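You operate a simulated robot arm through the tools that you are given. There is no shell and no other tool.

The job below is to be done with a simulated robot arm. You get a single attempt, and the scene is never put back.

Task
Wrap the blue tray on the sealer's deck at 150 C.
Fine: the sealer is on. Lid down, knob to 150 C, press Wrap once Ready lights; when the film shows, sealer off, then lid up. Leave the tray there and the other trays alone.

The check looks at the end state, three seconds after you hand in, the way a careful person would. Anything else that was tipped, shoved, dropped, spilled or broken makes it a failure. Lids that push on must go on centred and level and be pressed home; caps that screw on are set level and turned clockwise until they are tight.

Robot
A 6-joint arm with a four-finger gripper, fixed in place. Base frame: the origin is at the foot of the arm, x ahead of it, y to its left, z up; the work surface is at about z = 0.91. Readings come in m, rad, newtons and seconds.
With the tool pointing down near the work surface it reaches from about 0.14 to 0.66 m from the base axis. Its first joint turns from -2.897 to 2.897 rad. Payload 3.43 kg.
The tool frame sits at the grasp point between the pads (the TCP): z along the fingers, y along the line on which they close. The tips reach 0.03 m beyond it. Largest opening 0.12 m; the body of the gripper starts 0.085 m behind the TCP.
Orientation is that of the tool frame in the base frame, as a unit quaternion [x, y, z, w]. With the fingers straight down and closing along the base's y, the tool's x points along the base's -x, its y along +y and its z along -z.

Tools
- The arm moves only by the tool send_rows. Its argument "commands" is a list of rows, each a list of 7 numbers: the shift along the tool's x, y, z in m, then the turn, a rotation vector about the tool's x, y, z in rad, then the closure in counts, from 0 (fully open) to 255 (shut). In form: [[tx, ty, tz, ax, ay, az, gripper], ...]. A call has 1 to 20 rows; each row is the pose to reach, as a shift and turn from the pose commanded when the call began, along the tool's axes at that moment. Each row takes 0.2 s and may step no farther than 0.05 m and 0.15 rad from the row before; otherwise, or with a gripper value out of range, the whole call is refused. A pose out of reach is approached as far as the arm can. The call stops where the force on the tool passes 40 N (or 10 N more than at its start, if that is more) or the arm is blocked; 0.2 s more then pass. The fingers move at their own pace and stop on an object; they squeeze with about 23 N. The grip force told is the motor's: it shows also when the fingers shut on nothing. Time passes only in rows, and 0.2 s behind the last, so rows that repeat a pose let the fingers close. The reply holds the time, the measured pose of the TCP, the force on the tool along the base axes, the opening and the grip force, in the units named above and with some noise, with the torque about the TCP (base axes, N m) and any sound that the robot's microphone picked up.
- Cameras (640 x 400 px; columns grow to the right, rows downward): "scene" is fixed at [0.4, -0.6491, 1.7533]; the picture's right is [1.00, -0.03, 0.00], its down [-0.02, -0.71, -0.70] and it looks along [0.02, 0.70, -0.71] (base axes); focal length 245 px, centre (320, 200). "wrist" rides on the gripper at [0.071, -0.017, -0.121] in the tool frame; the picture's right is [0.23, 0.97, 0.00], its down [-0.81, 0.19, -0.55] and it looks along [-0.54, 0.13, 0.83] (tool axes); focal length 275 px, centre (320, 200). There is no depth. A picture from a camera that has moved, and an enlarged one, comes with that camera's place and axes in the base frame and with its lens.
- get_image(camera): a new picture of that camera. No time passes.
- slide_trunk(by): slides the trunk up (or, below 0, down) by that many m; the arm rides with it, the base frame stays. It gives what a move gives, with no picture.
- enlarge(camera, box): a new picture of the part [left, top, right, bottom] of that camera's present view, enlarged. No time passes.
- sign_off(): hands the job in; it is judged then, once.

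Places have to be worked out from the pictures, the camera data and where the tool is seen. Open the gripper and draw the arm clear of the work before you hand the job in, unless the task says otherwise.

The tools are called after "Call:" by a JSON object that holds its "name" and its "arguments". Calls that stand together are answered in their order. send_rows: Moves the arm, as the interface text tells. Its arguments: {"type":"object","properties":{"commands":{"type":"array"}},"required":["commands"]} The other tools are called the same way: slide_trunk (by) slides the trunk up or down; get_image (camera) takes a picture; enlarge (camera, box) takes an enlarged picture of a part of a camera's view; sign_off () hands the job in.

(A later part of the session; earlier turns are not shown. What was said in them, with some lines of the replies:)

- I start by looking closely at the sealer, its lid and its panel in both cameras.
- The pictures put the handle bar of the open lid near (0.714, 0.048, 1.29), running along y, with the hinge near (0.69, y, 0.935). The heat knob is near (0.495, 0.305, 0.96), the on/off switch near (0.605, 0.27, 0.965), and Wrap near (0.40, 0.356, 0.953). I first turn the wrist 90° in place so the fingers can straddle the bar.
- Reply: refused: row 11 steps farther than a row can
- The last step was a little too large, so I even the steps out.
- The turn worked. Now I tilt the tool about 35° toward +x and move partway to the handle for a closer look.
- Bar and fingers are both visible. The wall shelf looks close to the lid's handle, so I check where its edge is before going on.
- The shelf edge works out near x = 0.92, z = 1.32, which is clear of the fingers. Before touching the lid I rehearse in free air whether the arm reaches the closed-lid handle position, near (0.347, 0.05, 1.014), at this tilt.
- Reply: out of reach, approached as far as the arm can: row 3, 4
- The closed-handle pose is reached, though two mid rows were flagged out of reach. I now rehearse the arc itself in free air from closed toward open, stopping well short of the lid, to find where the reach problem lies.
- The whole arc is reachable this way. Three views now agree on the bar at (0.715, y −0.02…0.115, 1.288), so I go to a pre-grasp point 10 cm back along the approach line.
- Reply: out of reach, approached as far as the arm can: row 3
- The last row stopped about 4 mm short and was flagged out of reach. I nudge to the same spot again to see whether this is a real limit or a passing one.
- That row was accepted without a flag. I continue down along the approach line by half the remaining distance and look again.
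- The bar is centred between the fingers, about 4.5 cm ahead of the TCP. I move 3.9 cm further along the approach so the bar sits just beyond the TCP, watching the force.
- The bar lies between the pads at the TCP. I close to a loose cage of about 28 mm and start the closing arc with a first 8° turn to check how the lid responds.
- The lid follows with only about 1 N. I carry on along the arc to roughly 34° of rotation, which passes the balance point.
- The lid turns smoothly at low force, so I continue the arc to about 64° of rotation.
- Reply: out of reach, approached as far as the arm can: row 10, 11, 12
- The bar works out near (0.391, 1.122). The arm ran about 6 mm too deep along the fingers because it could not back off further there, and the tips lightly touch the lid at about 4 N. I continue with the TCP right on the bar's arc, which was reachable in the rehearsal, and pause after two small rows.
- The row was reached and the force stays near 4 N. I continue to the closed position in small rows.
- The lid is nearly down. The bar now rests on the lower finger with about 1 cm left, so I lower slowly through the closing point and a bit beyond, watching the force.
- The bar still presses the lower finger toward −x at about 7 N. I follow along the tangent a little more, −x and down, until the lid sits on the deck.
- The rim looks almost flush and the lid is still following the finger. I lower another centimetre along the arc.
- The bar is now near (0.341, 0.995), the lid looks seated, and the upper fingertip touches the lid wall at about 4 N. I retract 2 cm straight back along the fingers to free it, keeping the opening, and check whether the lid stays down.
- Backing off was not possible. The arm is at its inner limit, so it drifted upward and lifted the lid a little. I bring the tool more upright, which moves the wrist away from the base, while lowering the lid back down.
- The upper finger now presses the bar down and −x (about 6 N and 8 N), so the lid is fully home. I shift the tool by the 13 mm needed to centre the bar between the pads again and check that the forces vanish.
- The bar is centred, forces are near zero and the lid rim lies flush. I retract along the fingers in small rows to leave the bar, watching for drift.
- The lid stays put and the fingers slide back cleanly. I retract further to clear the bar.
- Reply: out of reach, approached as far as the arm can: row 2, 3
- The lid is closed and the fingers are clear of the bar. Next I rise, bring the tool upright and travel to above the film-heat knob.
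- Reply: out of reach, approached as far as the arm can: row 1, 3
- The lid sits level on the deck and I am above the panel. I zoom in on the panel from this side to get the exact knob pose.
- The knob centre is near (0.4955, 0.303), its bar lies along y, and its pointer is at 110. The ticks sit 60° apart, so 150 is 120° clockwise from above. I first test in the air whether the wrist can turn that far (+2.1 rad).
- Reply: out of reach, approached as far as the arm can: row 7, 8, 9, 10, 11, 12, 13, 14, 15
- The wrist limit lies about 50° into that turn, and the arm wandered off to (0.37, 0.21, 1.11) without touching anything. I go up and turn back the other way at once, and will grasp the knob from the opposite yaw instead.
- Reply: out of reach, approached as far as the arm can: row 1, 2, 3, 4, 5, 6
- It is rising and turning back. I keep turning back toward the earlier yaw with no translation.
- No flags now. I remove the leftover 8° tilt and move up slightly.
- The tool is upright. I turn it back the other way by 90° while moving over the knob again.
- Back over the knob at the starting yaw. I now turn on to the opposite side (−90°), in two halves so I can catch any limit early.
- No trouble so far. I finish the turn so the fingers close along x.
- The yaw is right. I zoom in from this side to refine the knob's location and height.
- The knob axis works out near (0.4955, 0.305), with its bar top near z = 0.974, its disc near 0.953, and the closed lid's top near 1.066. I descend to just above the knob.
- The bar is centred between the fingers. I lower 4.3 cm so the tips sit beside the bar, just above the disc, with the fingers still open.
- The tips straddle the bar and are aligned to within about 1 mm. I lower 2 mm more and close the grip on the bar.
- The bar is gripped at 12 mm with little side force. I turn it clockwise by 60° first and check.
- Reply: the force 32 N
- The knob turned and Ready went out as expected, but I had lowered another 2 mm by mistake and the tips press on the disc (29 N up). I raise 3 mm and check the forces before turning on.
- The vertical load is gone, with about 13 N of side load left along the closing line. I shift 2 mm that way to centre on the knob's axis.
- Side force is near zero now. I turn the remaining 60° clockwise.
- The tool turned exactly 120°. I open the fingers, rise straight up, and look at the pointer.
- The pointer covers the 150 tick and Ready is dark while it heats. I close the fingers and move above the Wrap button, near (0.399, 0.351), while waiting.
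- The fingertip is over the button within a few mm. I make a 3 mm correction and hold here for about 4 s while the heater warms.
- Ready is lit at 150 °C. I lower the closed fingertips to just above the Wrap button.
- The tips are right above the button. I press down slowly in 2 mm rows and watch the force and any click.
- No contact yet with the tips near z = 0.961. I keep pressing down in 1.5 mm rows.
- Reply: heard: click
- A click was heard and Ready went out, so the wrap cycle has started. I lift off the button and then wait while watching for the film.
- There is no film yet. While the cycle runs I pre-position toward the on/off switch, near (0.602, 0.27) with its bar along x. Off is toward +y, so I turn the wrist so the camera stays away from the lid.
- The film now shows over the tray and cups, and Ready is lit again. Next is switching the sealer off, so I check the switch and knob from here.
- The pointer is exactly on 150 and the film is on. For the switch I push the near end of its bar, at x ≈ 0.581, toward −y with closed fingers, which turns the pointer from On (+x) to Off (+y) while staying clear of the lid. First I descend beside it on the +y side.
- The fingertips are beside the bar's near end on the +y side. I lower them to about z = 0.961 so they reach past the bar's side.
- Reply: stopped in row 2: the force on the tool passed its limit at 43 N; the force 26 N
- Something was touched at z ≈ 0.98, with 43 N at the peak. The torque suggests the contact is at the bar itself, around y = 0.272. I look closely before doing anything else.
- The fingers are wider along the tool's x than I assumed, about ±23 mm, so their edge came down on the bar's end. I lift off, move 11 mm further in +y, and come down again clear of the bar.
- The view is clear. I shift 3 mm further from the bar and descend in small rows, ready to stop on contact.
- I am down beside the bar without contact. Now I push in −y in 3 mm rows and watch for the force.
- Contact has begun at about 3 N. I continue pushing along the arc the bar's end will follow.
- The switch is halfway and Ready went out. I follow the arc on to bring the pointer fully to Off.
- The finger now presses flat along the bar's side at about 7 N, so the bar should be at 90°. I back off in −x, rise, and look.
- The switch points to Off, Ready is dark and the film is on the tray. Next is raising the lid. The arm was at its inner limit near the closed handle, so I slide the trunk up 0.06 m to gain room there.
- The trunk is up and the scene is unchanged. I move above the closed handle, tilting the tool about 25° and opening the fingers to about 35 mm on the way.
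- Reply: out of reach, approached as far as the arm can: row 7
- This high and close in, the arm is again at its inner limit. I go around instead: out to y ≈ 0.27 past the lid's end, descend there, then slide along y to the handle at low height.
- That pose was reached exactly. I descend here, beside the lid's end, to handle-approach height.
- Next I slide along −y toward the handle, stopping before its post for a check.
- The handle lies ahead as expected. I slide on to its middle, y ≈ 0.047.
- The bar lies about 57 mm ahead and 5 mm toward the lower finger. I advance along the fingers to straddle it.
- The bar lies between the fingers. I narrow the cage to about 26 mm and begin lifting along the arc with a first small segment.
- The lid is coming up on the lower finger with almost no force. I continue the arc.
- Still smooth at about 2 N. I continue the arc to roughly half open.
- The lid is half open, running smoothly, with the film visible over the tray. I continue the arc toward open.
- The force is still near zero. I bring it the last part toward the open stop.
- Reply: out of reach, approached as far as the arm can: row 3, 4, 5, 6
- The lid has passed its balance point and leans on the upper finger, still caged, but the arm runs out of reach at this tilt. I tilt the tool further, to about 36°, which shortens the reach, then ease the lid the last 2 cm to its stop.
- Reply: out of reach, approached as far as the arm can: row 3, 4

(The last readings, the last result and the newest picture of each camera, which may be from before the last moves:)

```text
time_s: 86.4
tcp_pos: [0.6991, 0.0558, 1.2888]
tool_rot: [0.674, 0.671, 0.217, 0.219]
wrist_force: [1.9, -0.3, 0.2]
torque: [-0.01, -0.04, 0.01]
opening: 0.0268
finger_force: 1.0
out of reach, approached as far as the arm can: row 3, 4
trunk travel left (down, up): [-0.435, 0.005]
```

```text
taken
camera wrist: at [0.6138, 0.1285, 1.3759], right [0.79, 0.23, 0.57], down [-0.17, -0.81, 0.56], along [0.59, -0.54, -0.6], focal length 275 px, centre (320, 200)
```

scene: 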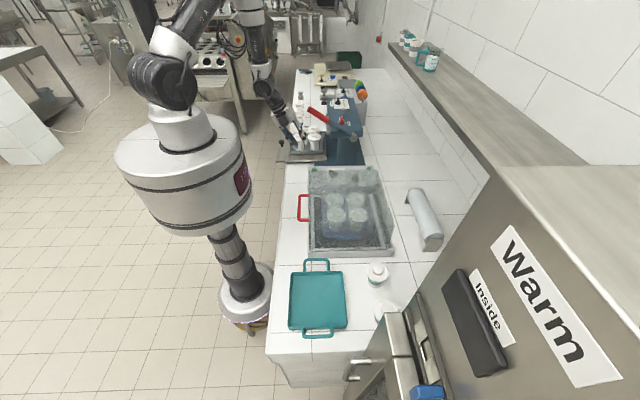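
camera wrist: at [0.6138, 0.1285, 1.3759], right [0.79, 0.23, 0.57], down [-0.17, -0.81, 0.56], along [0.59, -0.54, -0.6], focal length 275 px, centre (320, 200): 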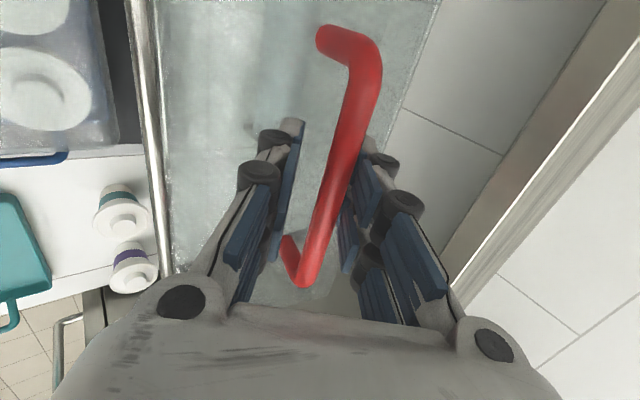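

Good: the lid leans on the upper finger at about 2 N. I ease it on in small rows until the finger no longer carries it.

Call:
{"name": "send_rows", "arguments": {"commands": [[0, 0.004, 0.003, 0, 0, 0, 200], [0, 0.008, 0.006, 0, 0, 0, 200], [0, 0.012, 0.009, 0, 0, 0, 200], [0, 0.015, 0.0115, 0, 0, 0, 200]]}}

Call:
{"name": "get_image", "arguments": {"camera": "wrist"}}

Call:
{"name": "enlarge", "arguments": {"camera": "scene", "box": [280, 60, 460, 260]}}

```text
time_s: 87.4
tcp_pos: [0.718, 0.0571, 1.2891]
tool_rot: [0.674, 0.671, 0.216, 0.22]
wrist_force: [0.2, 0.5, -0.6]
torque: [-0.03, 0.02, 0.0]
opening: 0.0259
finger_force: 0.0
trunk travel left (down, up): [-0.435, 0.005]
```

```text
taken
camera wrist: at [0.6323, 0.1284, 1.3754], right [0.79, 0.23, 0.57], down [-0.17, -0.81, 0.56], along [0.59, -0.54, -0.6], focal length 275 px, centre (320, 200)
```

wrist: 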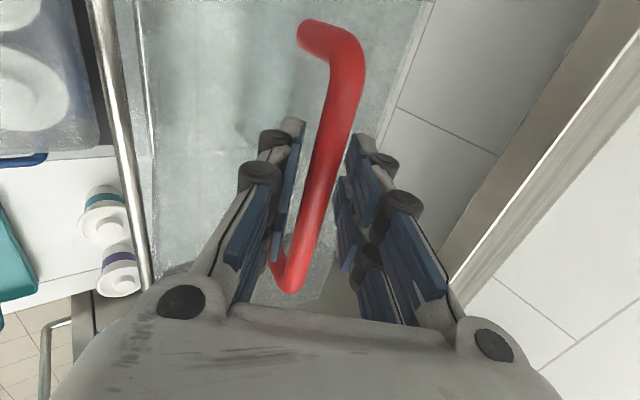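

```text
2.00 times, centred on (370, 160) of scene
camera zoom: at [0.4, -0.6491, 1.7533], right [1.0, -0.03, 0.0], down [-0.02, -0.71, -0.7], along [0.02, 0.7, -0.71], focal length 491 px, centre (220, 280)
```

zoom: 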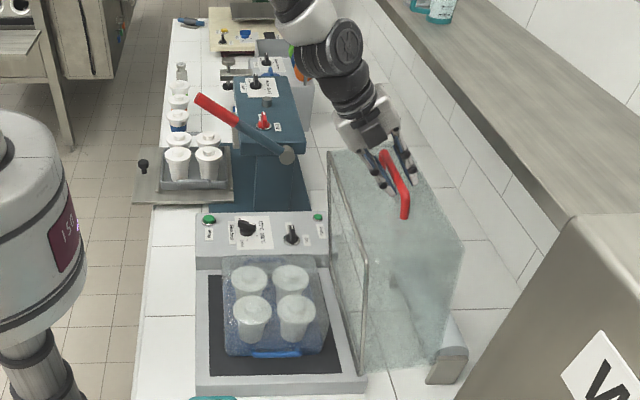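

The lid rests on its stop and the bar is free between the fingers. I retract along the finger direction to leave the handle.

Call:
{"name": "send_rows", "arguments": {"commands": [[0, 0, -0.012, 0, 0, 0, 196], [0, 0, -0.024, 0, 0, 0, 190], [0, 0, -0.036, 0, 0, 0, 184]]}}

Call:
{"name": "get_image", "arguments": {"camera": "wrist"}}

```text
time_s: 88.2
tcp_pos: [0.6954, 0.0572, 1.3178]
tool_rot: [0.674, 0.671, 0.217, 0.219]
wrist_force: [1.2, -0.3, 0.4]
torque: [-0.02, 0.01, -0.01]
opening: 0.0336
finger_force: 0.1
trunk travel left (down, up): [-0.435, 0.005]
```

```text
taken
camera wrist: at [0.6103, 0.1285, 1.4047], right [0.79, 0.23, 0.57], down [-0.17, -0.81, 0.56], along [0.59, -0.54, -0.6], focal length 275 px, centre (320, 200)
```

wrist: 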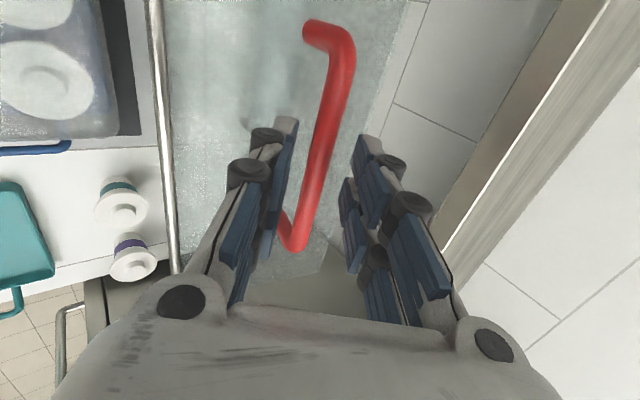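

The fingers are sliding off the bar cleanly. I retract further until the tips are well clear above it.

Call:
{"name": "send_rows", "arguments": {"commands": [[0, 0, -0.02, 0, 0, 0, 180], [0, 0, -0.04, 0, 0, 0, 180]]}}

Call:
{"name": "get_image", "arguments": {"camera": "wrist"}}

Call:
{"name": "enlarge", "arguments": {"camera": "scene", "box": [280, 60, 460, 260]}}

```text
time_s: 88.8
tcp_pos: [0.6726, 0.0567, 1.3495]
tool_rot: [0.675, 0.671, 0.216, 0.219]
wrist_force: [0.1, -1.0, -1.3]
torque: [0.0, 0.01, -0.03]
opening: 0.0352
finger_force: 0.2
trunk travel left (down, up): [-0.435, 0.005]
```

```text
taken
camera wrist: at [0.5878, 0.1284, 1.4374], right [0.79, 0.23, 0.57], down [-0.17, -0.81, 0.56], along [0.59, -0.54, -0.6], focal length 275 px, centre (320, 200)
```

wrist: 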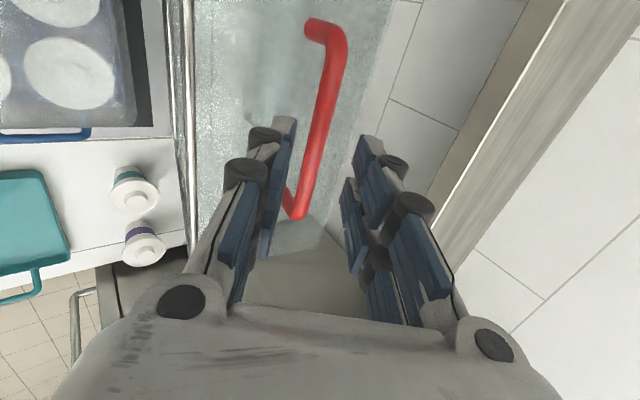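

```text
2.00 times, centred on (370, 160) of scene
camera zoom: at [0.4, -0.6491, 1.7533], right [1.0, -0.03, 0.0], down [-0.02, -0.71, -0.7], along [0.02, 0.7, -0.71], focal length 491 px, centre (220, 280)
```

zoom: 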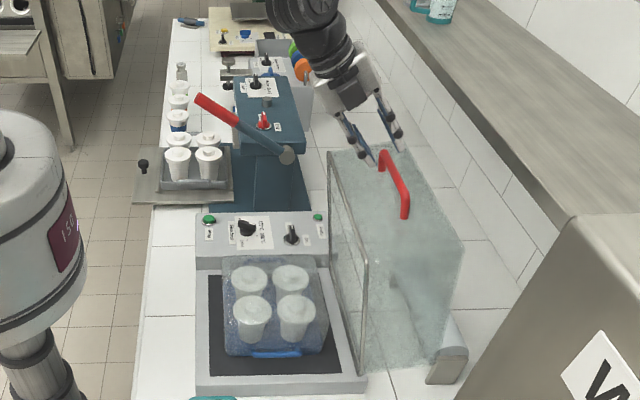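

The lid stays open and the gripper is off the handle. I draw back up and away in a few rows while opening the fingers.

Call:
{"name": "send_rows", "arguments": {"commands": [[0, -0.0067, -0.0419, 0, 0, 0, 150], [0, -0.0274, -0.0815, 0, 0, 0, 100], [0, -0.0551, -0.12, 0, 0, 0, 50]]}}

Call:
{"name": "get_image", "arguments": {"camera": "scene"}}

```text
time_s: 89.6
tcp_pos: [0.5542, 0.0572, 1.4154]
tool_rot: [0.674, 0.67, 0.219, 0.219]
wrist_force: [-0.1, 0.3, -0.3]
torque: [-0.02, -0.09, 0.0]
opening: 0.0866
finger_force: 0.0
trunk travel left (down, up): [-0.435, 0.005]
```

```text
taken
```

scene: 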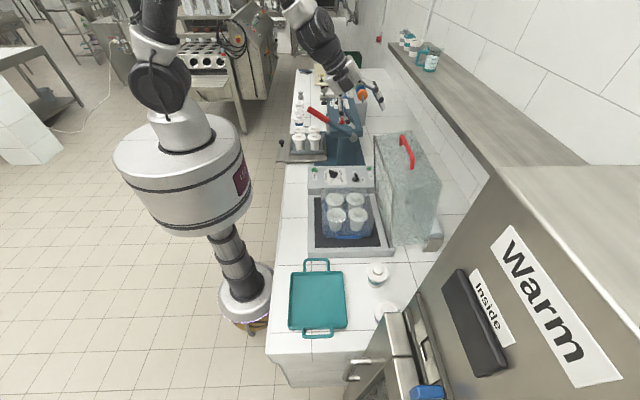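

The arm is away from the lid. I draw back a little more, open fully, and check the end state.

Call:
{"name": "send_rows", "arguments": {"commands": [[0, -0.0153, -0.0357, 0, 0, 0, 0], [0, -0.0307, -0.0713, 0, 0, 0, 0], [0, -0.046, -0.107, 0, 0, 0, 0], [0, -0.046, -0.107, 0, 0, 0, 0]]}}

Call:
{"name": "enlarge", "arguments": {"camera": "scene", "box": [290, 120, 450, 270]}}

Call:
{"name": "enlarge", "arguments": {"camera": "scene", "box": [300, 155, 390, 250]}}

Call:
{"name": "get_image", "arguments": {"camera": "wrist"}}

```text
time_s: 90.6
tcp_pos: [0.4579, 0.0571, 1.4749]
tool_rot: [0.674, 0.672, 0.216, 0.219]
wrist_force: [0.5, 0.7, -0.8]
torque: [-0.01, 0.05, 0.01]
opening: 0.1198
finger_force: 0.0
trunk travel left (down, up): [-0.435, 0.005]
```

```text
2.67 times, centred on (370, 195) of scene
camera zoom: at [0.4, -0.6491, 1.7533], right [1.0, -0.03, 0.0], down [-0.02, -0.71, -0.7], along [0.02, 0.7, -0.71], focal length 654 px, centre (187, 213)
```

zoom: 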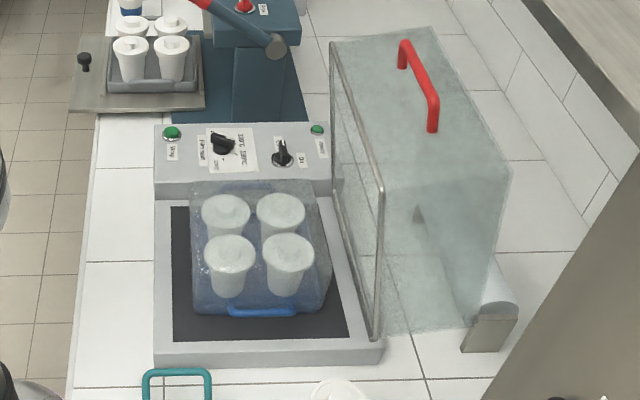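

```text
4.21 times, centred on (345, 202) of scene
camera zoom: at [0.4, -0.6491, 1.7533], right [1.0, -0.03, 0.0], down [-0.02, -0.71, -0.7], along [0.02, 0.7, -0.71], focal length 1033 px, centre (215, 190)
```

zoom: 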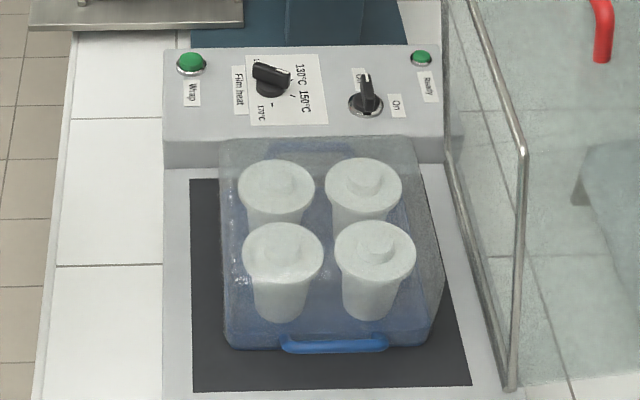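

```text
taken
camera wrist: at [0.3737, 0.1293, 1.5612], right [0.79, 0.23, 0.57], down [-0.17, -0.81, 0.56], along [0.59, -0.54, -0.6], focal length 275 px, centre (320, 200)
```

wrist: 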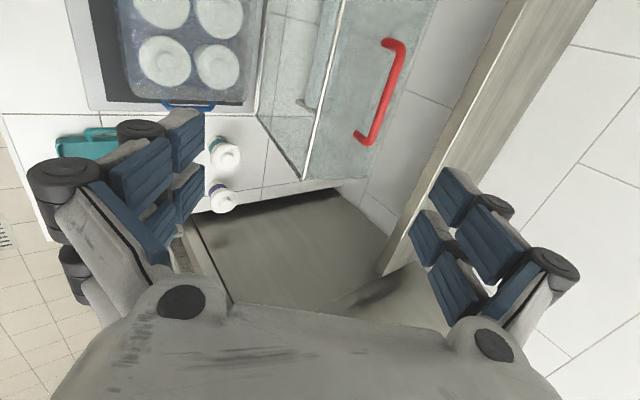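

The end state looks right:
- The tray is filmed and sits where it was.
- The pointer is on 150.
- The switch is at Off and Ready is dark.
- The lid rests open on its stop, as at the start.
- The other trays are untouched.
- The gripper is open and clear.

I hand the job in.

Call:
{"name": "sign_off", "arguments": {}}

```text
The job is handed in.
```

The blue tray is wrapped at 150 °C and still on the sealer's deck, and the job is handed in.

I lowered the lid and turned the knob from 110 to 150 °C. When Ready lit again I pressed Wrap and heard the click. Once the film showed over the cups, I turned the sealer off and raised the lid back to its open stop. The other trays were not touched, and the gripper is open and clear of the work.

- **On/off switch:** on the first try the fingers came down on top of the switch bar, and the arm stopped at 43 N. I lifted off and came down beside it. The switch then turned to Off normally and shows no visible damage.
- **Heat knob:** while turning it, the fingertips briefly pressed on the knob's base at about 29 N. I backed off and finished the turn.
- **Wrist limit:** while testing a wrist turn in the air, the arm drifted near the lid's corner. It did not touch anything.
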